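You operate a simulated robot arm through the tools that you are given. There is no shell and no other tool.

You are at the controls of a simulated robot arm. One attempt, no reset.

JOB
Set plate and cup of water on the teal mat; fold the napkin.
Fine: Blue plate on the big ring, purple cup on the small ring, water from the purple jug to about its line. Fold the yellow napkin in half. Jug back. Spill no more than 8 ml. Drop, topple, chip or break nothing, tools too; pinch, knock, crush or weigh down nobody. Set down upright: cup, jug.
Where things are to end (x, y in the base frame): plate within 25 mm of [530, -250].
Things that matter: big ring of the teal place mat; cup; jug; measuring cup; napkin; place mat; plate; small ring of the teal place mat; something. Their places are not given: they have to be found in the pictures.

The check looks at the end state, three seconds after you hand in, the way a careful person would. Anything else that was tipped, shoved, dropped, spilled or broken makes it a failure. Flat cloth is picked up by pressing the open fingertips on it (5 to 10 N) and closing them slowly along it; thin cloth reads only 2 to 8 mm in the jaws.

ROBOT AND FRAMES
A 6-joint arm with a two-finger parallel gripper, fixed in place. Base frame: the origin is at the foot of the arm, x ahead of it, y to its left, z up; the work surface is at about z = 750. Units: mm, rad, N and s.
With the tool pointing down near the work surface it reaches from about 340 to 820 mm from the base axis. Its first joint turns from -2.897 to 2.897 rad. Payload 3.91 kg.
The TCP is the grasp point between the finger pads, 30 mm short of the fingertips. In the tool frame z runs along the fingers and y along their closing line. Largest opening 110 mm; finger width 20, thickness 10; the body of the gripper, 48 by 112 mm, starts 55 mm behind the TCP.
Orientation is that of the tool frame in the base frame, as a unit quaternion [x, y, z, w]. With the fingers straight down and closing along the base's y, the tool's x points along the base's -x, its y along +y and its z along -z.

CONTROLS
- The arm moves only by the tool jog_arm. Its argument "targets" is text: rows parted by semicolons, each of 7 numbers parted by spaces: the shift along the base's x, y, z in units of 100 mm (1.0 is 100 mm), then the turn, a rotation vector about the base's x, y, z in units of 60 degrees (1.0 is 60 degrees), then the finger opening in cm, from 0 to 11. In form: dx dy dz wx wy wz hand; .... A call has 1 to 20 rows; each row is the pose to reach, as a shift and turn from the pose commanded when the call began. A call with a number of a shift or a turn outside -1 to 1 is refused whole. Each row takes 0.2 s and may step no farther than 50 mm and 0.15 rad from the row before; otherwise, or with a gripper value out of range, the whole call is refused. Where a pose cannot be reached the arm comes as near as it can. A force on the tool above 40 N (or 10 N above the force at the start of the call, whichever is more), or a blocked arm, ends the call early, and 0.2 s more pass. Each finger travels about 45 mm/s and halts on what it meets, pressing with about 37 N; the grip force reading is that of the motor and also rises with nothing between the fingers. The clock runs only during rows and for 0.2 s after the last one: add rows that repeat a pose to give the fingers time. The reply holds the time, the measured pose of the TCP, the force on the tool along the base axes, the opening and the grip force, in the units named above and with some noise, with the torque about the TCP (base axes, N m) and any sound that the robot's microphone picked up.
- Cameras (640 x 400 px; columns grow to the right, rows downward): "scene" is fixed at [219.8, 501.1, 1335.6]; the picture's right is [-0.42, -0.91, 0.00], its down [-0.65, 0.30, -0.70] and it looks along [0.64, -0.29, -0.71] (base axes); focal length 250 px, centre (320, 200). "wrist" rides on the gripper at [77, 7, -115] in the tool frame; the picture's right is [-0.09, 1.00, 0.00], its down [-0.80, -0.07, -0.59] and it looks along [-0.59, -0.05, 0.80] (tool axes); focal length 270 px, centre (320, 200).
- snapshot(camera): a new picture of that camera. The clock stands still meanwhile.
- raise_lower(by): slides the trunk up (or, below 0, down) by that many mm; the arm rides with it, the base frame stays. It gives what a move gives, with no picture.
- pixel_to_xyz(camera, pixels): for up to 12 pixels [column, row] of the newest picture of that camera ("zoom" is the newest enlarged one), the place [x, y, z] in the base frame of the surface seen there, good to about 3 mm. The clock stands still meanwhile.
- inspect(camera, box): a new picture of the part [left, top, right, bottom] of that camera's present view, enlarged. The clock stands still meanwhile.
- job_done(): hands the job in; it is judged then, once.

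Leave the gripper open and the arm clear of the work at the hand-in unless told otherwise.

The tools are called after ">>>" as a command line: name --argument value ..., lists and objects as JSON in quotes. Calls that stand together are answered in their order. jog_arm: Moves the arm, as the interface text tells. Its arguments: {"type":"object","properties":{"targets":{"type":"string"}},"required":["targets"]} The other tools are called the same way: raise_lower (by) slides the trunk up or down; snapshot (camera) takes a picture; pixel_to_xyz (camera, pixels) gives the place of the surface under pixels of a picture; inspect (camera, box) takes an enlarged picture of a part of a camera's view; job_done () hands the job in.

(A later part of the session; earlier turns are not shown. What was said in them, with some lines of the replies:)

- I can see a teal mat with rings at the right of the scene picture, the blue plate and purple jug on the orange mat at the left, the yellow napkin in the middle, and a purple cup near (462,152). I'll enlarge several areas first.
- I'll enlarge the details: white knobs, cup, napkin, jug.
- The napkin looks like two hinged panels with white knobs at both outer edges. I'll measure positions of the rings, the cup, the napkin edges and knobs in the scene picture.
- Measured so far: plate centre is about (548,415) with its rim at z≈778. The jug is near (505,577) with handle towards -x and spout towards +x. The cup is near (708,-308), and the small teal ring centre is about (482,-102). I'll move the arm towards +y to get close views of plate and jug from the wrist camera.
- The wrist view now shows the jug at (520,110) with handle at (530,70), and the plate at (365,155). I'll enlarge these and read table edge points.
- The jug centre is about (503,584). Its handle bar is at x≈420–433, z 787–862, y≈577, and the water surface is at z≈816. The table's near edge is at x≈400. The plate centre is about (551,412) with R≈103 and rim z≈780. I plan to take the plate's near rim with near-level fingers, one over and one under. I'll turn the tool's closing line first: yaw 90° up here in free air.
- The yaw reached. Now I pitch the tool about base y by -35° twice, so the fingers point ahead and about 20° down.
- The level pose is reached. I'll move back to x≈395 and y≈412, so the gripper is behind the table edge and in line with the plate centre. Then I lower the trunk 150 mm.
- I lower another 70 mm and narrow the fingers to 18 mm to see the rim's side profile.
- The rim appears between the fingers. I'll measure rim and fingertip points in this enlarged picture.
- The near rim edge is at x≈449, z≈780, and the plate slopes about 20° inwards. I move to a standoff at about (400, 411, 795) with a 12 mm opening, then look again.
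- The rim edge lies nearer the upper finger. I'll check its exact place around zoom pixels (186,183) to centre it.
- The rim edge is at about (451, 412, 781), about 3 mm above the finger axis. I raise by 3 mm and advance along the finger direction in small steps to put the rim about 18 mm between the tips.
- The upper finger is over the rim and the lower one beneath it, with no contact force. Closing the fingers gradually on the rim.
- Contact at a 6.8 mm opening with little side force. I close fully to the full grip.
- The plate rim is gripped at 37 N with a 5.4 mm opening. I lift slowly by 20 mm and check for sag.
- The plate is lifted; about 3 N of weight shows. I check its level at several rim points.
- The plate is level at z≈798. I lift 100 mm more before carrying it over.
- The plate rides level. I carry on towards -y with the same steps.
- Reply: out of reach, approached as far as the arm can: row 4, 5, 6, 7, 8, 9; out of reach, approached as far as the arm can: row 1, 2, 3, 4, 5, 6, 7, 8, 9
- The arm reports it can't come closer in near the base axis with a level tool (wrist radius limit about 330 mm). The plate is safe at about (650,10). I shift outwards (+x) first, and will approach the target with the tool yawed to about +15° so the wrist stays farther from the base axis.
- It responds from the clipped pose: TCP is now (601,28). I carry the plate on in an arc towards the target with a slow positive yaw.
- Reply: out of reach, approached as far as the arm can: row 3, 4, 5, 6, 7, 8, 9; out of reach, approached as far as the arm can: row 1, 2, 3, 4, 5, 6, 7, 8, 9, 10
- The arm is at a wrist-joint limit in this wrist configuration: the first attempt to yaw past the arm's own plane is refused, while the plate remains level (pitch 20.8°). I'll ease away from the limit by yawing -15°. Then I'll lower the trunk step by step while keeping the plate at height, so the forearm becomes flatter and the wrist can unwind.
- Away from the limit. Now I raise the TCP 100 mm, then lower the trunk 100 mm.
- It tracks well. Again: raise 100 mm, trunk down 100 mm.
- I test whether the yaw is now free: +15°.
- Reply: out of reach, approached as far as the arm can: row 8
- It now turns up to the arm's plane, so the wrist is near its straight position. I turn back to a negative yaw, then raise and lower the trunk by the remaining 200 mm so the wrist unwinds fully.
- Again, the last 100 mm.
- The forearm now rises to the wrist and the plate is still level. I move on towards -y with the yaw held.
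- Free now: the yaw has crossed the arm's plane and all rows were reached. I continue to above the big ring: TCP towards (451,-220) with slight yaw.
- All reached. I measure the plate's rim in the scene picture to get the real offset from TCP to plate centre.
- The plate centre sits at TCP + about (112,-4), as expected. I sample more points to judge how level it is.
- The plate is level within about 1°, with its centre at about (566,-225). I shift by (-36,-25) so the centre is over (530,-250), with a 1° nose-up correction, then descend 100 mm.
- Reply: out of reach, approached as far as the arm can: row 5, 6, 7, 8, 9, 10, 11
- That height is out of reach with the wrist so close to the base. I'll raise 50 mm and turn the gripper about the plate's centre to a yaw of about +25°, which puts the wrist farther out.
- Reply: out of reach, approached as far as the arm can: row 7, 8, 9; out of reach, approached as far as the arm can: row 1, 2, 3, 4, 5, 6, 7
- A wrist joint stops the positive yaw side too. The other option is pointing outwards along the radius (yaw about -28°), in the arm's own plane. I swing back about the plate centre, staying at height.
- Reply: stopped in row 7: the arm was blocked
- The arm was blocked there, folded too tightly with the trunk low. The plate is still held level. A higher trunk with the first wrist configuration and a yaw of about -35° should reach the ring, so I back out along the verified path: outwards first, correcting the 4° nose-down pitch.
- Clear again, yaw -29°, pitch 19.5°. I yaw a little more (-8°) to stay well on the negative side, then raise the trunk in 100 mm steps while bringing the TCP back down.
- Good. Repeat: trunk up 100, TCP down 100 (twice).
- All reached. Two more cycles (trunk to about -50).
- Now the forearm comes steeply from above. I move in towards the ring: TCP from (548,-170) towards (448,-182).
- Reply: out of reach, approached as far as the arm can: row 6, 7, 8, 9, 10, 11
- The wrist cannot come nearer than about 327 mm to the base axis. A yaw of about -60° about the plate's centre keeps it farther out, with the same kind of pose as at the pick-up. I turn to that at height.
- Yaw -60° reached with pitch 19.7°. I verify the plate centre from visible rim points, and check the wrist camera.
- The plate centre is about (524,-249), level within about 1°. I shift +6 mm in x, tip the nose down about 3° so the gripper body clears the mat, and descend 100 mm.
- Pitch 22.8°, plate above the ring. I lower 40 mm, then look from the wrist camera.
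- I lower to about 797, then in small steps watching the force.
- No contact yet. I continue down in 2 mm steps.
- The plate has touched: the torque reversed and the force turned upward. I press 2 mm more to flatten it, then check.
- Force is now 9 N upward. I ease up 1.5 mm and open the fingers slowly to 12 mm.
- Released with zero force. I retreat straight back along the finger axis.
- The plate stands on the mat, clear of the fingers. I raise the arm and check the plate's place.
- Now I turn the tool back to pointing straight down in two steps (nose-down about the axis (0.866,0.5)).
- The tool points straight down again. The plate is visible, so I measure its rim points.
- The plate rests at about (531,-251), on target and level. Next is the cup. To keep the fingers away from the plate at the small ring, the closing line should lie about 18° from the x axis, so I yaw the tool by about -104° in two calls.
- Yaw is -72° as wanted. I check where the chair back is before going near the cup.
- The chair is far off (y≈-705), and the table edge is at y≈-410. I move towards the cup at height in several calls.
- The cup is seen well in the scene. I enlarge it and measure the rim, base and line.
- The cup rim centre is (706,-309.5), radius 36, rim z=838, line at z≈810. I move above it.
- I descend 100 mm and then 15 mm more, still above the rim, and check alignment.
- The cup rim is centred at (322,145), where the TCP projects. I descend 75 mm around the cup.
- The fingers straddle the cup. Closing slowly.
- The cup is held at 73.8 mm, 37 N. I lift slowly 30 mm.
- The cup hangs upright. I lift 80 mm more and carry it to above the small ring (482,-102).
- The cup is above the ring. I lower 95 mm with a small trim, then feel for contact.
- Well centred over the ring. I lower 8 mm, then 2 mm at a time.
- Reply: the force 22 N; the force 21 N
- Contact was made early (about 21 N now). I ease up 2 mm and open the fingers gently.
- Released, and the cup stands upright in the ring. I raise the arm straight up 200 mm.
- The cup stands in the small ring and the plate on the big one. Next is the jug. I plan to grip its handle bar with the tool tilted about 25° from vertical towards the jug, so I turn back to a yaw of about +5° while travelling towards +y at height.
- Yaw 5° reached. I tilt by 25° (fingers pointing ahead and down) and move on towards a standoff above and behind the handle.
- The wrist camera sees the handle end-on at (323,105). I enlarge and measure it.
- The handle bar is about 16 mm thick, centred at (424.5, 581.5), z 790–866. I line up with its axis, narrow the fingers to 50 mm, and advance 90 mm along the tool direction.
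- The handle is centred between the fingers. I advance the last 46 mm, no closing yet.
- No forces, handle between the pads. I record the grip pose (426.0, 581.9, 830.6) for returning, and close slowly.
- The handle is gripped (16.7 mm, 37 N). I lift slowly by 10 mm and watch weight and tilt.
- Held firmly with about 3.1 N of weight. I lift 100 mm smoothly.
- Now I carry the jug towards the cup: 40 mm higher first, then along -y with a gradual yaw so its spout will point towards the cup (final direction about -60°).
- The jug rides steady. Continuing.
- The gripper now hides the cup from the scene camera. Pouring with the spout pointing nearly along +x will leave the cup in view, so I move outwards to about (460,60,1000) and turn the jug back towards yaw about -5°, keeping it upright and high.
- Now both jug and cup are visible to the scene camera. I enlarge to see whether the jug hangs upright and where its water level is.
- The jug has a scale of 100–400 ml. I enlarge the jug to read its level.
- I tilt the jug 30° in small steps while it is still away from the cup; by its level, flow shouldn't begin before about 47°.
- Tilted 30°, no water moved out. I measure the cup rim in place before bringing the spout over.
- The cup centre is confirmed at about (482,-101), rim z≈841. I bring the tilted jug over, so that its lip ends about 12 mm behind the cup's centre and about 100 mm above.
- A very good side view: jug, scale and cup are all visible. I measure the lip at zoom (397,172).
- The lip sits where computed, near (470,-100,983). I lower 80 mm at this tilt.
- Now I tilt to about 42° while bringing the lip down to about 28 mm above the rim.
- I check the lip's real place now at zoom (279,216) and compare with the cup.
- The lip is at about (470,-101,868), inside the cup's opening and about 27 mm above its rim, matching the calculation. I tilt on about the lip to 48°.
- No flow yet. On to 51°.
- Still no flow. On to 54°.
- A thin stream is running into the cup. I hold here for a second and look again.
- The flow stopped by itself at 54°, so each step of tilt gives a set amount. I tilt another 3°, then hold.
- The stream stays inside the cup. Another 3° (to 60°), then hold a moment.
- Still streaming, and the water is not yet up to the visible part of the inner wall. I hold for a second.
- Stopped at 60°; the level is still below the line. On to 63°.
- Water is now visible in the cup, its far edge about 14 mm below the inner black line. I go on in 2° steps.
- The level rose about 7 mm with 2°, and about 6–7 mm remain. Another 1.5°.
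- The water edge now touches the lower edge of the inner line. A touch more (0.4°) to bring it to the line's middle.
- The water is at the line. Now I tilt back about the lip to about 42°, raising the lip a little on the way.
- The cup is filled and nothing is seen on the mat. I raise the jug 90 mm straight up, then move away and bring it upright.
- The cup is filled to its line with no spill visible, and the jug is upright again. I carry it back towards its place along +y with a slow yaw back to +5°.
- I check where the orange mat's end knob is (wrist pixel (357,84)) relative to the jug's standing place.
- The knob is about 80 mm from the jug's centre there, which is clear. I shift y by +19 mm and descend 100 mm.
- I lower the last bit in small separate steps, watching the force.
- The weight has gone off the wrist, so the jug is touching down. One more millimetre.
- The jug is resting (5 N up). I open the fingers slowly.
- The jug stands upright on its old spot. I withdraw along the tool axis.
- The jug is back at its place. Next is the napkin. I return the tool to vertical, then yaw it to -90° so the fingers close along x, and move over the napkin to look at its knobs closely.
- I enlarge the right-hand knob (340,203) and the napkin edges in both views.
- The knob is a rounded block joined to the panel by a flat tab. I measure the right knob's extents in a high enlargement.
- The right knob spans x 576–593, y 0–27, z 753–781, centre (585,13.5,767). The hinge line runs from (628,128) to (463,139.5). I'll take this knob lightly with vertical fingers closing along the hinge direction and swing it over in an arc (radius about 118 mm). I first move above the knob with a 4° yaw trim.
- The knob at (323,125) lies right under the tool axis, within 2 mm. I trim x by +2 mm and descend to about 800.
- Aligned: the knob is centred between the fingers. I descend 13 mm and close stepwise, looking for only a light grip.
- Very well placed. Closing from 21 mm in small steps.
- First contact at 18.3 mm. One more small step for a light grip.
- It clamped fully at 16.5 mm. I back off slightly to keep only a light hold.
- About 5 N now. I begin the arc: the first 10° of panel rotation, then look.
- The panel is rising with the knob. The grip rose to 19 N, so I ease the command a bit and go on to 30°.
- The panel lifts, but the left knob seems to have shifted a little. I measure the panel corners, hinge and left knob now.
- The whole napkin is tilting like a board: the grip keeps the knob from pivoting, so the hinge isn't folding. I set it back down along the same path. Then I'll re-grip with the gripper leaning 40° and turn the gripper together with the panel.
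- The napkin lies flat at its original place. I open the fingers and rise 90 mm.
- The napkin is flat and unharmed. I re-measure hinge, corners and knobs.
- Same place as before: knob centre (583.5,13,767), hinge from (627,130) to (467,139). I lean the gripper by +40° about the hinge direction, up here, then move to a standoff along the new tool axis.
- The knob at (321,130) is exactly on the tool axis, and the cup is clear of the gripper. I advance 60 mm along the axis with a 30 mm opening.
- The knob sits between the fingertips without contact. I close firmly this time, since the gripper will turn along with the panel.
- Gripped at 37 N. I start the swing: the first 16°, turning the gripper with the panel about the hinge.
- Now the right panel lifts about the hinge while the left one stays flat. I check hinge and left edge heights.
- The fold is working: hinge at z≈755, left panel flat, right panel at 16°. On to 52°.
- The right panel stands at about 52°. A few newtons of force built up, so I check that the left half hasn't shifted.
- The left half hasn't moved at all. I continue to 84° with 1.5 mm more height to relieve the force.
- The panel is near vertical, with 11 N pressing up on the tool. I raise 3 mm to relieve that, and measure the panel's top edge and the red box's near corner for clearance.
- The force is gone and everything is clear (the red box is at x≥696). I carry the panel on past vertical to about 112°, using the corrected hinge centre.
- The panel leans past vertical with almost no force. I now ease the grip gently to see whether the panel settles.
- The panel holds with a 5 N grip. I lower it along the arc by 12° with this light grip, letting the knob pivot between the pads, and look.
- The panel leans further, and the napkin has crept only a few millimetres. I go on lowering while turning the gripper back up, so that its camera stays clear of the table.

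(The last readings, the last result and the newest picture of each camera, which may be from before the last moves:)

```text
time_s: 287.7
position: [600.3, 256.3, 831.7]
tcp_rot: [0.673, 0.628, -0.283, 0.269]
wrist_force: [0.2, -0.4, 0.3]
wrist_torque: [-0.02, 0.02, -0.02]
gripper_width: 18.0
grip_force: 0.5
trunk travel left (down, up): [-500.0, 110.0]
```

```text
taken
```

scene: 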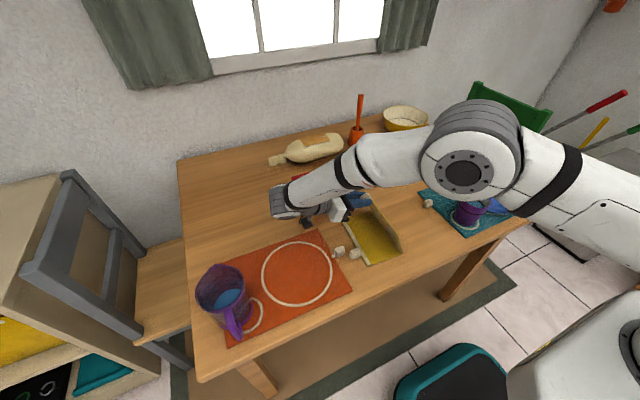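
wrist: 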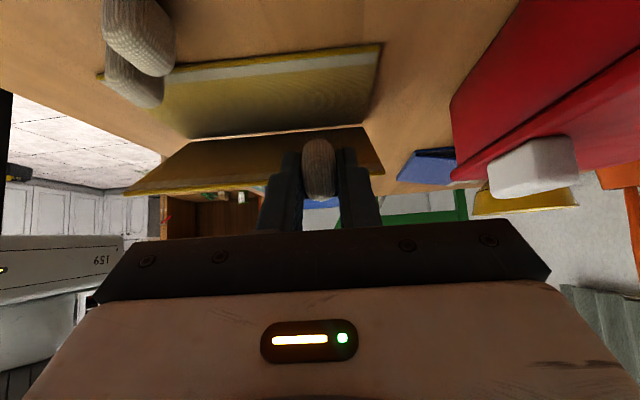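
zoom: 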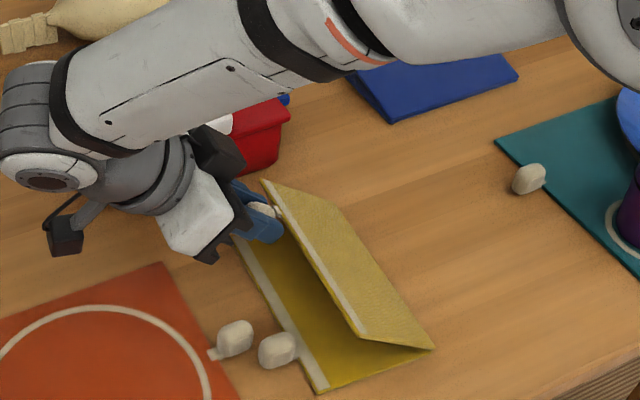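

It folds down well. I continue lowering to about 160° with the light hold.

>>> jog_arm --targets "0.0008 0.013 -0.029 0.05 -0.003 0 1.75; 0.0015 0.025 -0.06 0.0998 -0.006 0 1.75; 0.002 0.035 -0.091 0.15 -0.009 0 1.75; 0.0026 0.043 -0.125 0.1996 -0.012 0 1.75; 0.003 0.05 -0.159 0.25 -0.015 0 1.75; 0.0033 0.055 -0.194 0.2994 -0.018 0 1.75; 0.0034 0.057 -0.23 0.35 -0.021 0 1.75; 0.0035 0.059 -0.266 0.3992 -0.024 0 1.75; 0.0035 0.059 -0.266 0.3992 -0.024 0 1.75"

>>> inspect --camera "scene" --box '[300, 150, 430, 270]'

```text
time_s: 289.7
position: [600.2, 260.9, 805.1]
tcp_rot: [0.718, 0.669, -0.137, 0.131]
wrist_force: [0.5, 0.6, -0.5]
wrist_torque: [-0.01, 0.02, -0.02]
gripper_width: 18.0
grip_force: 0.4
trunk travel left (down, up): [-500.0, 110.0]
```

```text
3.33 times, centred on (365, 210) of scene
```

zoom: 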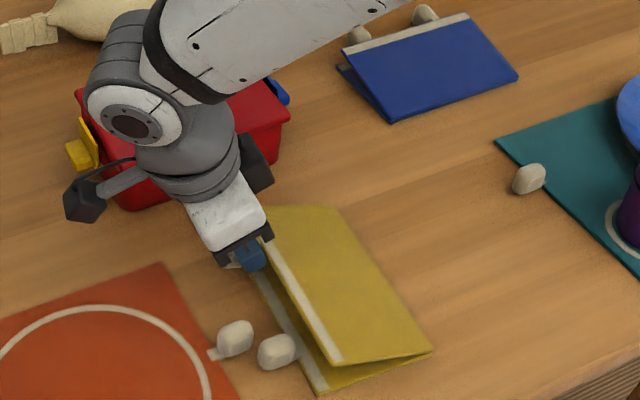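

Nearly folded. I lower a further 14 mm in small steps to lay the knob on the table.

>>> jog_arm --targets "0.0006 0.01 -0.042 0 0 0 1.75; 0.0011 0.019 -0.084 0 0 0 1.75; 0.0014 0.024 -0.115 0 0 0 1.75; 0.0017 0.029 -0.147 0 0 0 1.75; 0.0017 0.029 -0.147 0 0 0 1.75"

>>> inspect --camera "scene" --box '[310, 170, 430, 270]'

```text
time_s: 290.9
position: [600.5, 264.4, 789.5]
tcp_rot: [0.717, 0.67, -0.137, 0.132]
wrist_force: [-0.5, -1.2, 0.2]
wrist_torque: [0.0, -0.01, 0.01]
gripper_width: 17.9
grip_force: 0.6
trunk travel left (down, up): [-500.0, 110.0]
```

```text
4.00 times, centred on (370, 220) of scene
```

zoom: 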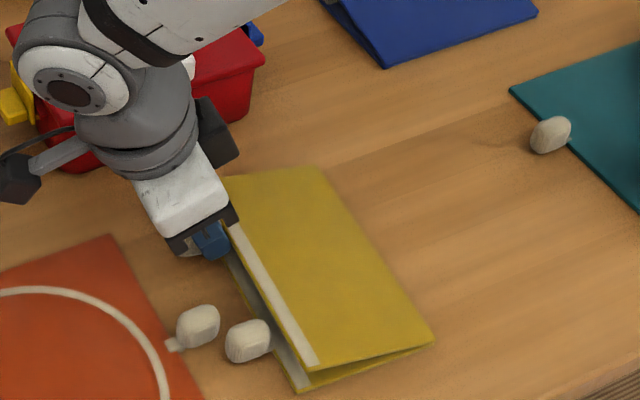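

I check the upper panel's edge height.

>>> pixel_to_xyz --camera "zoom" --pixels '[[250, 260], [312, 362], [322, 170], [432, 340], [300, 300], [304, 385], [247, 338], [370, 260], [198, 325]]'

```text
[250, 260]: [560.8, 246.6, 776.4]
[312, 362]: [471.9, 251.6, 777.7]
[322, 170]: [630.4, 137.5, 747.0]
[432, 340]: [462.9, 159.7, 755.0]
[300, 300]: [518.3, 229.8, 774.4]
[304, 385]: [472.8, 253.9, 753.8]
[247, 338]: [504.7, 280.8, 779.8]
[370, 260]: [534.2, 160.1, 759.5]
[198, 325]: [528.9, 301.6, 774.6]
```

The edge stands 27 mm up, propped by the knob like the blue folded one, so the knob is practically on the table. I open the fingers slowly.

>>> jog_arm --targets "0 0 0 0 0 0 1.85; 0 0 0 0 0 0 1.95; 0 0 0 0 0 0 2.1; 0 0 0 0 0 0 2.4; 0 0 0 0 0 0 2.8; 0 0 0 0 0 0 3.4; 0 0 0 0 0 0 4; 0 0 0 0 0 0 4"

>>> inspect --camera "scene" --box '[310, 170, 430, 270]'

>>> snapshot --camera "wrist"

```text
time_s: 292.7
position: [600.8, 264.6, 790.5]
tcp_rot: [0.718, 0.67, -0.138, 0.132]
wrist_force: [-0.3, -0.2, 0.0]
wrist_torque: [-0.02, -0.05, 0.02]
gripper_width: 39.8
grip_force: 0.0
trunk travel left (down, up): [-500.0, 110.0]
```

```text
4.00 times, centred on (370, 220) of scene
```

zoom: 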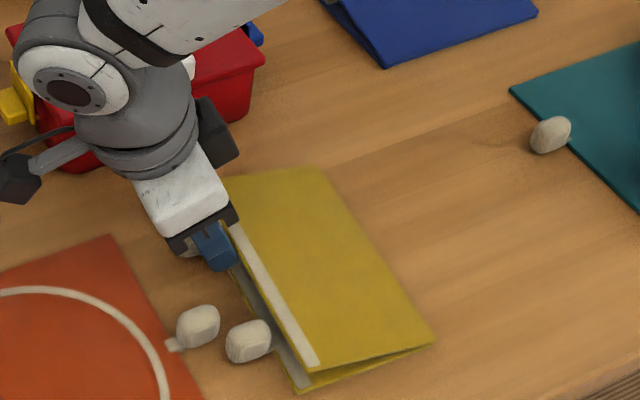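

```text
taken
```

wrist: 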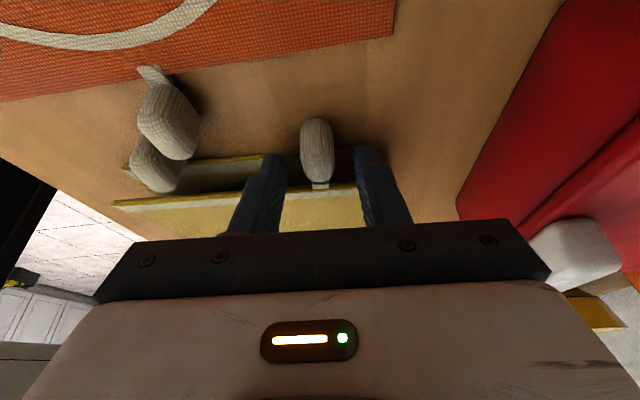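

Released; the knob rests on the table. I withdraw along the finger axis and then upwards.

>>> jog_arm --targets "0.002 0.037 0.093 0 0 0 4; 0.004 0.075 0.185 0 0 0 4; 0.008 0.13 0.325 0 0 0 4; 0.012 0.2 0.5 0 0 0 4; 0.016 0.28 0.7 0 0 0 4; 0.022 0.374 0.927 0 0 0 4"

>>> jog_arm --targets "0 0 0.2 0.1 0 0 5; 0 0 0.4 0.2 0 0 6; 0 0 0.6 0.3 0 0 7; 0 0 0.8 0.366 0 0 8; 0 0 1.0 0.366 0 0 9"

>>> snapshot --camera "scene"

>>> inspect --camera "scene" --box '[310, 170, 430, 270]'

```text
time_s: 294.1
position: [602.3, 300.2, 885.0]
tcp_rot: [0.717, 0.67, -0.138, 0.132]
wrist_force: [0.6, 0.1, -0.6]
wrist_torque: [-0.01, -0.02, 0.02]
gripper_width: 40.0
grip_force: 0.1
trunk travel left (down, up): [-500.0, 110.0]
```

```text
time_s: 295.3
position: [603.2, 302.7, 981.2]
tcp_rot: [0.729, 0.684, -0.007, -0.007]
wrist_force: [-0.6, -0.7, 0.3]
wrist_torque: [0.0, 0.01, 0.02]
gripper_width: 90.0
grip_force: 0.1
trunk travel left (down, up): [-500.0, 110.0]
```

```text
taken
```

scene: 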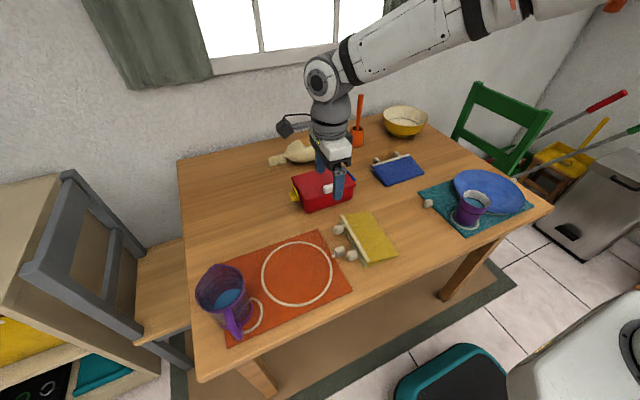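

```text
4.00 times, centred on (370, 220) of scene
```

zoom: 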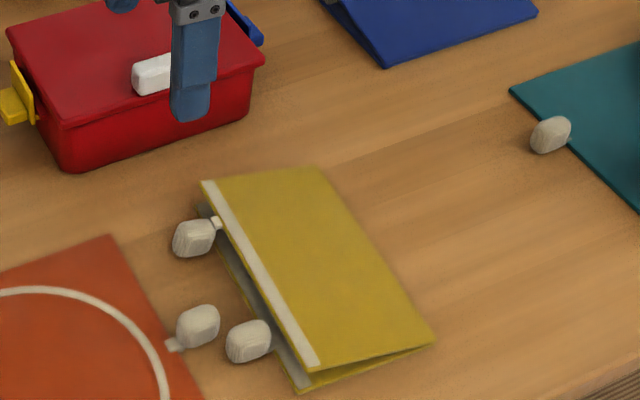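

The napkin is folded in half like the blue one. I move the arm up and away to about its start place with the gripper fully open, then check everything.

>>> jog_arm --targets "-0.1 -0.2 0.2 0 0 0 11; -0.2 -0.4 0.4 0 0 0 11; -0.3 -0.6 0.6 0 0 0 11; -0.4 -0.8 0.8 0 0 0 11; -0.5 -1.0 1.0 0 0 0 11"

>>> jog_arm --targets "-0.1 -0.15 0.2 0 0 0 11; -0.2 -0.3 0.4 0 0 0 11; -0.4 -0.5 0.5 0 0 0 11; -0.4 -0.5 0.5 0 0 0 11"

>>> snapshot --camera "scene"

>>> inspect --camera "scene" --box '[170, 220, 350, 370]'

>>> inspect --camera "scene" --box '[410, 150, 560, 250]'

>>> inspect --camera "scene" --box '[260, 90, 460, 280]'

```text
time_s: 296.5
position: [551.5, 201.1, 1083.9]
tcp_rot: [0.729, 0.684, -0.008, -0.007]
wrist_force: [-0.5, -0.5, -0.1]
wrist_torque: [0.02, 0.0, 0.03]
gripper_width: 110.2
grip_force: 0.1
trunk travel left (down, up): [-500.0, 110.0]
```

```text
time_s: 297.5
position: [513.6, 150.3, 1135.0]
tcp_rot: [0.73, 0.684, -0.008, -0.006]
wrist_force: [-0.1, 0.4, -0.5]
wrist_torque: [0.0, 0.03, 0.02]
gripper_width: 109.8
grip_force: 0.1
trunk travel left (down, up): [-500.0, 110.0]
```

```text
taken
```

scene: 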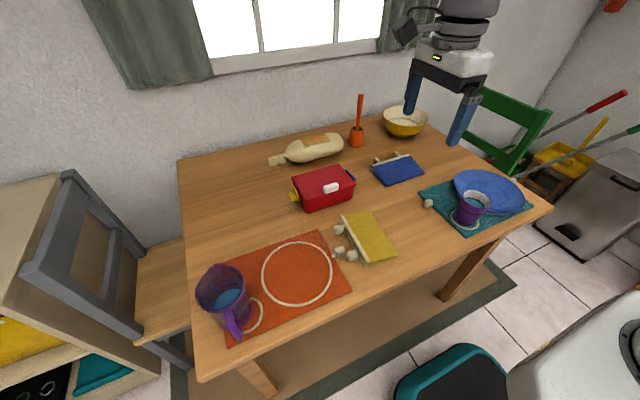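

```text
2.67 times, centred on (260, 295) of scene
```

zoom: 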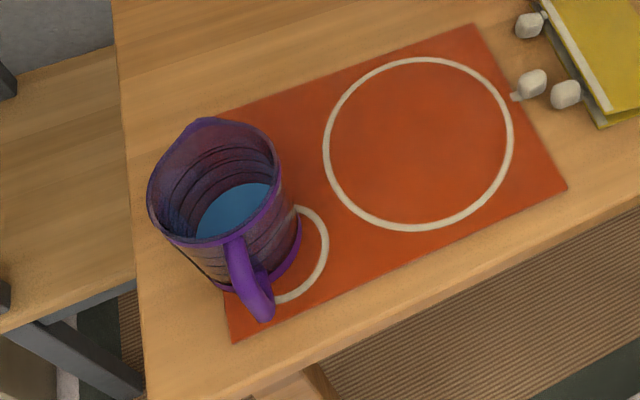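

```text
4.00 times, centred on (485, 200) of scene
```

zoom: 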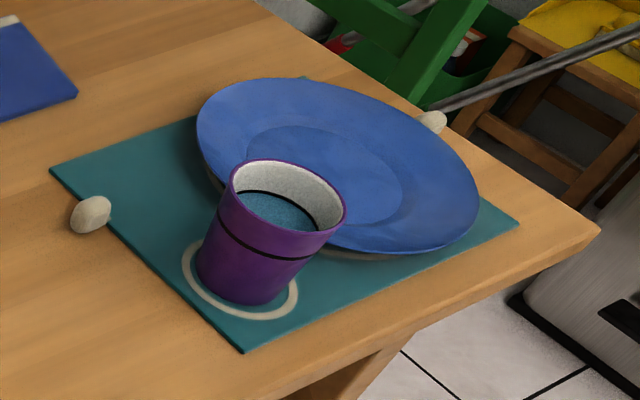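

```text
2.11 times, centred on (360, 185) of scene
```

zoom: 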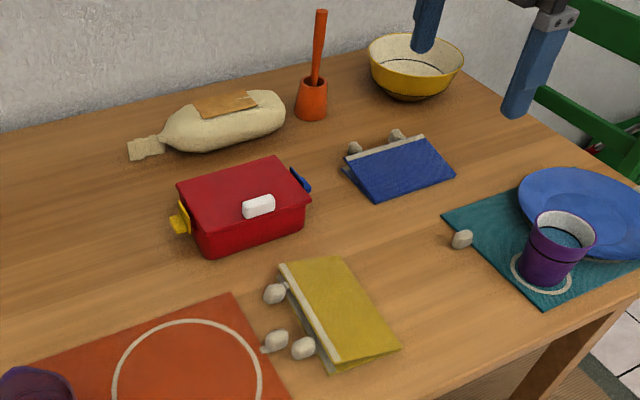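

All looks right. A final close check of the cup's water against its line and the places of plate, cup and jug.

>>> inspect --camera "scene" --box '[445, 180, 505, 240]'

>>> pixel_to_xyz --camera "scene" --pixels '[[196, 291], [217, 266], [245, 272], [454, 181], [461, 193], [500, 213], [522, 207], [470, 172], [505, 176], [468, 199], [482, 203], [469, 191]]'

```text
6.67 times, centred on (475, 210) of scene
```

zoom: 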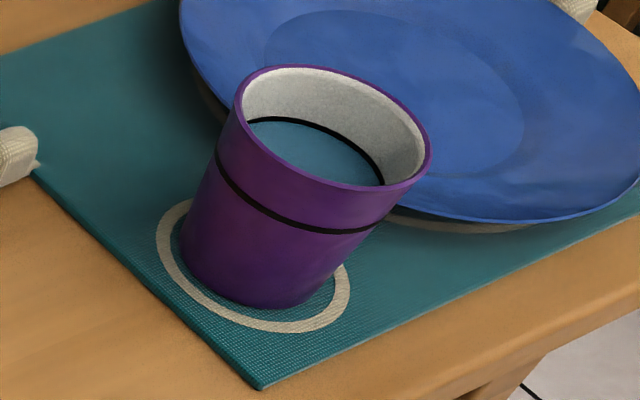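

```text
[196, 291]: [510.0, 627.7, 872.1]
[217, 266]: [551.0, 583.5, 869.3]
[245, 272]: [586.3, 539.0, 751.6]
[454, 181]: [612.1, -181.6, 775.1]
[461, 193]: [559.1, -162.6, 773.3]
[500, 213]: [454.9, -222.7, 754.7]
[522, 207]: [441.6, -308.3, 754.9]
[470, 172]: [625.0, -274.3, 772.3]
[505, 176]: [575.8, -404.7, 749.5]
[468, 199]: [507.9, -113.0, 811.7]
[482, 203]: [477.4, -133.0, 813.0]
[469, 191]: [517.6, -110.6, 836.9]
```

Everything checks out:
- **Plate:** on the big ring at about (530,-252).
- **Cup:** upright in the small ring, with its water at the line.
- **Jug:** upright, back on its old spot.
- **Napkin:** folded in half.
- **Arm:** clear of the work, gripper open.

Handing in.

>>> job_done

```text
The job is handed in.
```

The table is set and I've handed the job in; I don't have a verdict back yet.

- **Plate:** on the big ring, centred at about (530, -252) by my last measurement. That is about 2 mm off the target.
- **Cup:** upright inside the small ring, filled so the water meets the inner line.
- **Jug:** back upright on its original spot, within about 2 mm.
- **Napkin:** folded in half. It rests slightly open, propped by its knob, the same way the blue folded one does. It crept about 1 cm towards the orange mat while I folded it, and its left knob now sits close to that mat's knob without touching.
- **Spills and damage:** no water is visible on the mat or table, and I saw nothing tipped, shoved or broken.

- **Cup set-down:** it met the mat a little early and took about 21 N before I eased off. It stayed upright and looks undamaged.
- **Napkin, first try:** the first attempt lifted it like a stiff board, so I laid it flat again and re-gripped it at an angle.

The arm is raised clear of the work with the gripper open.
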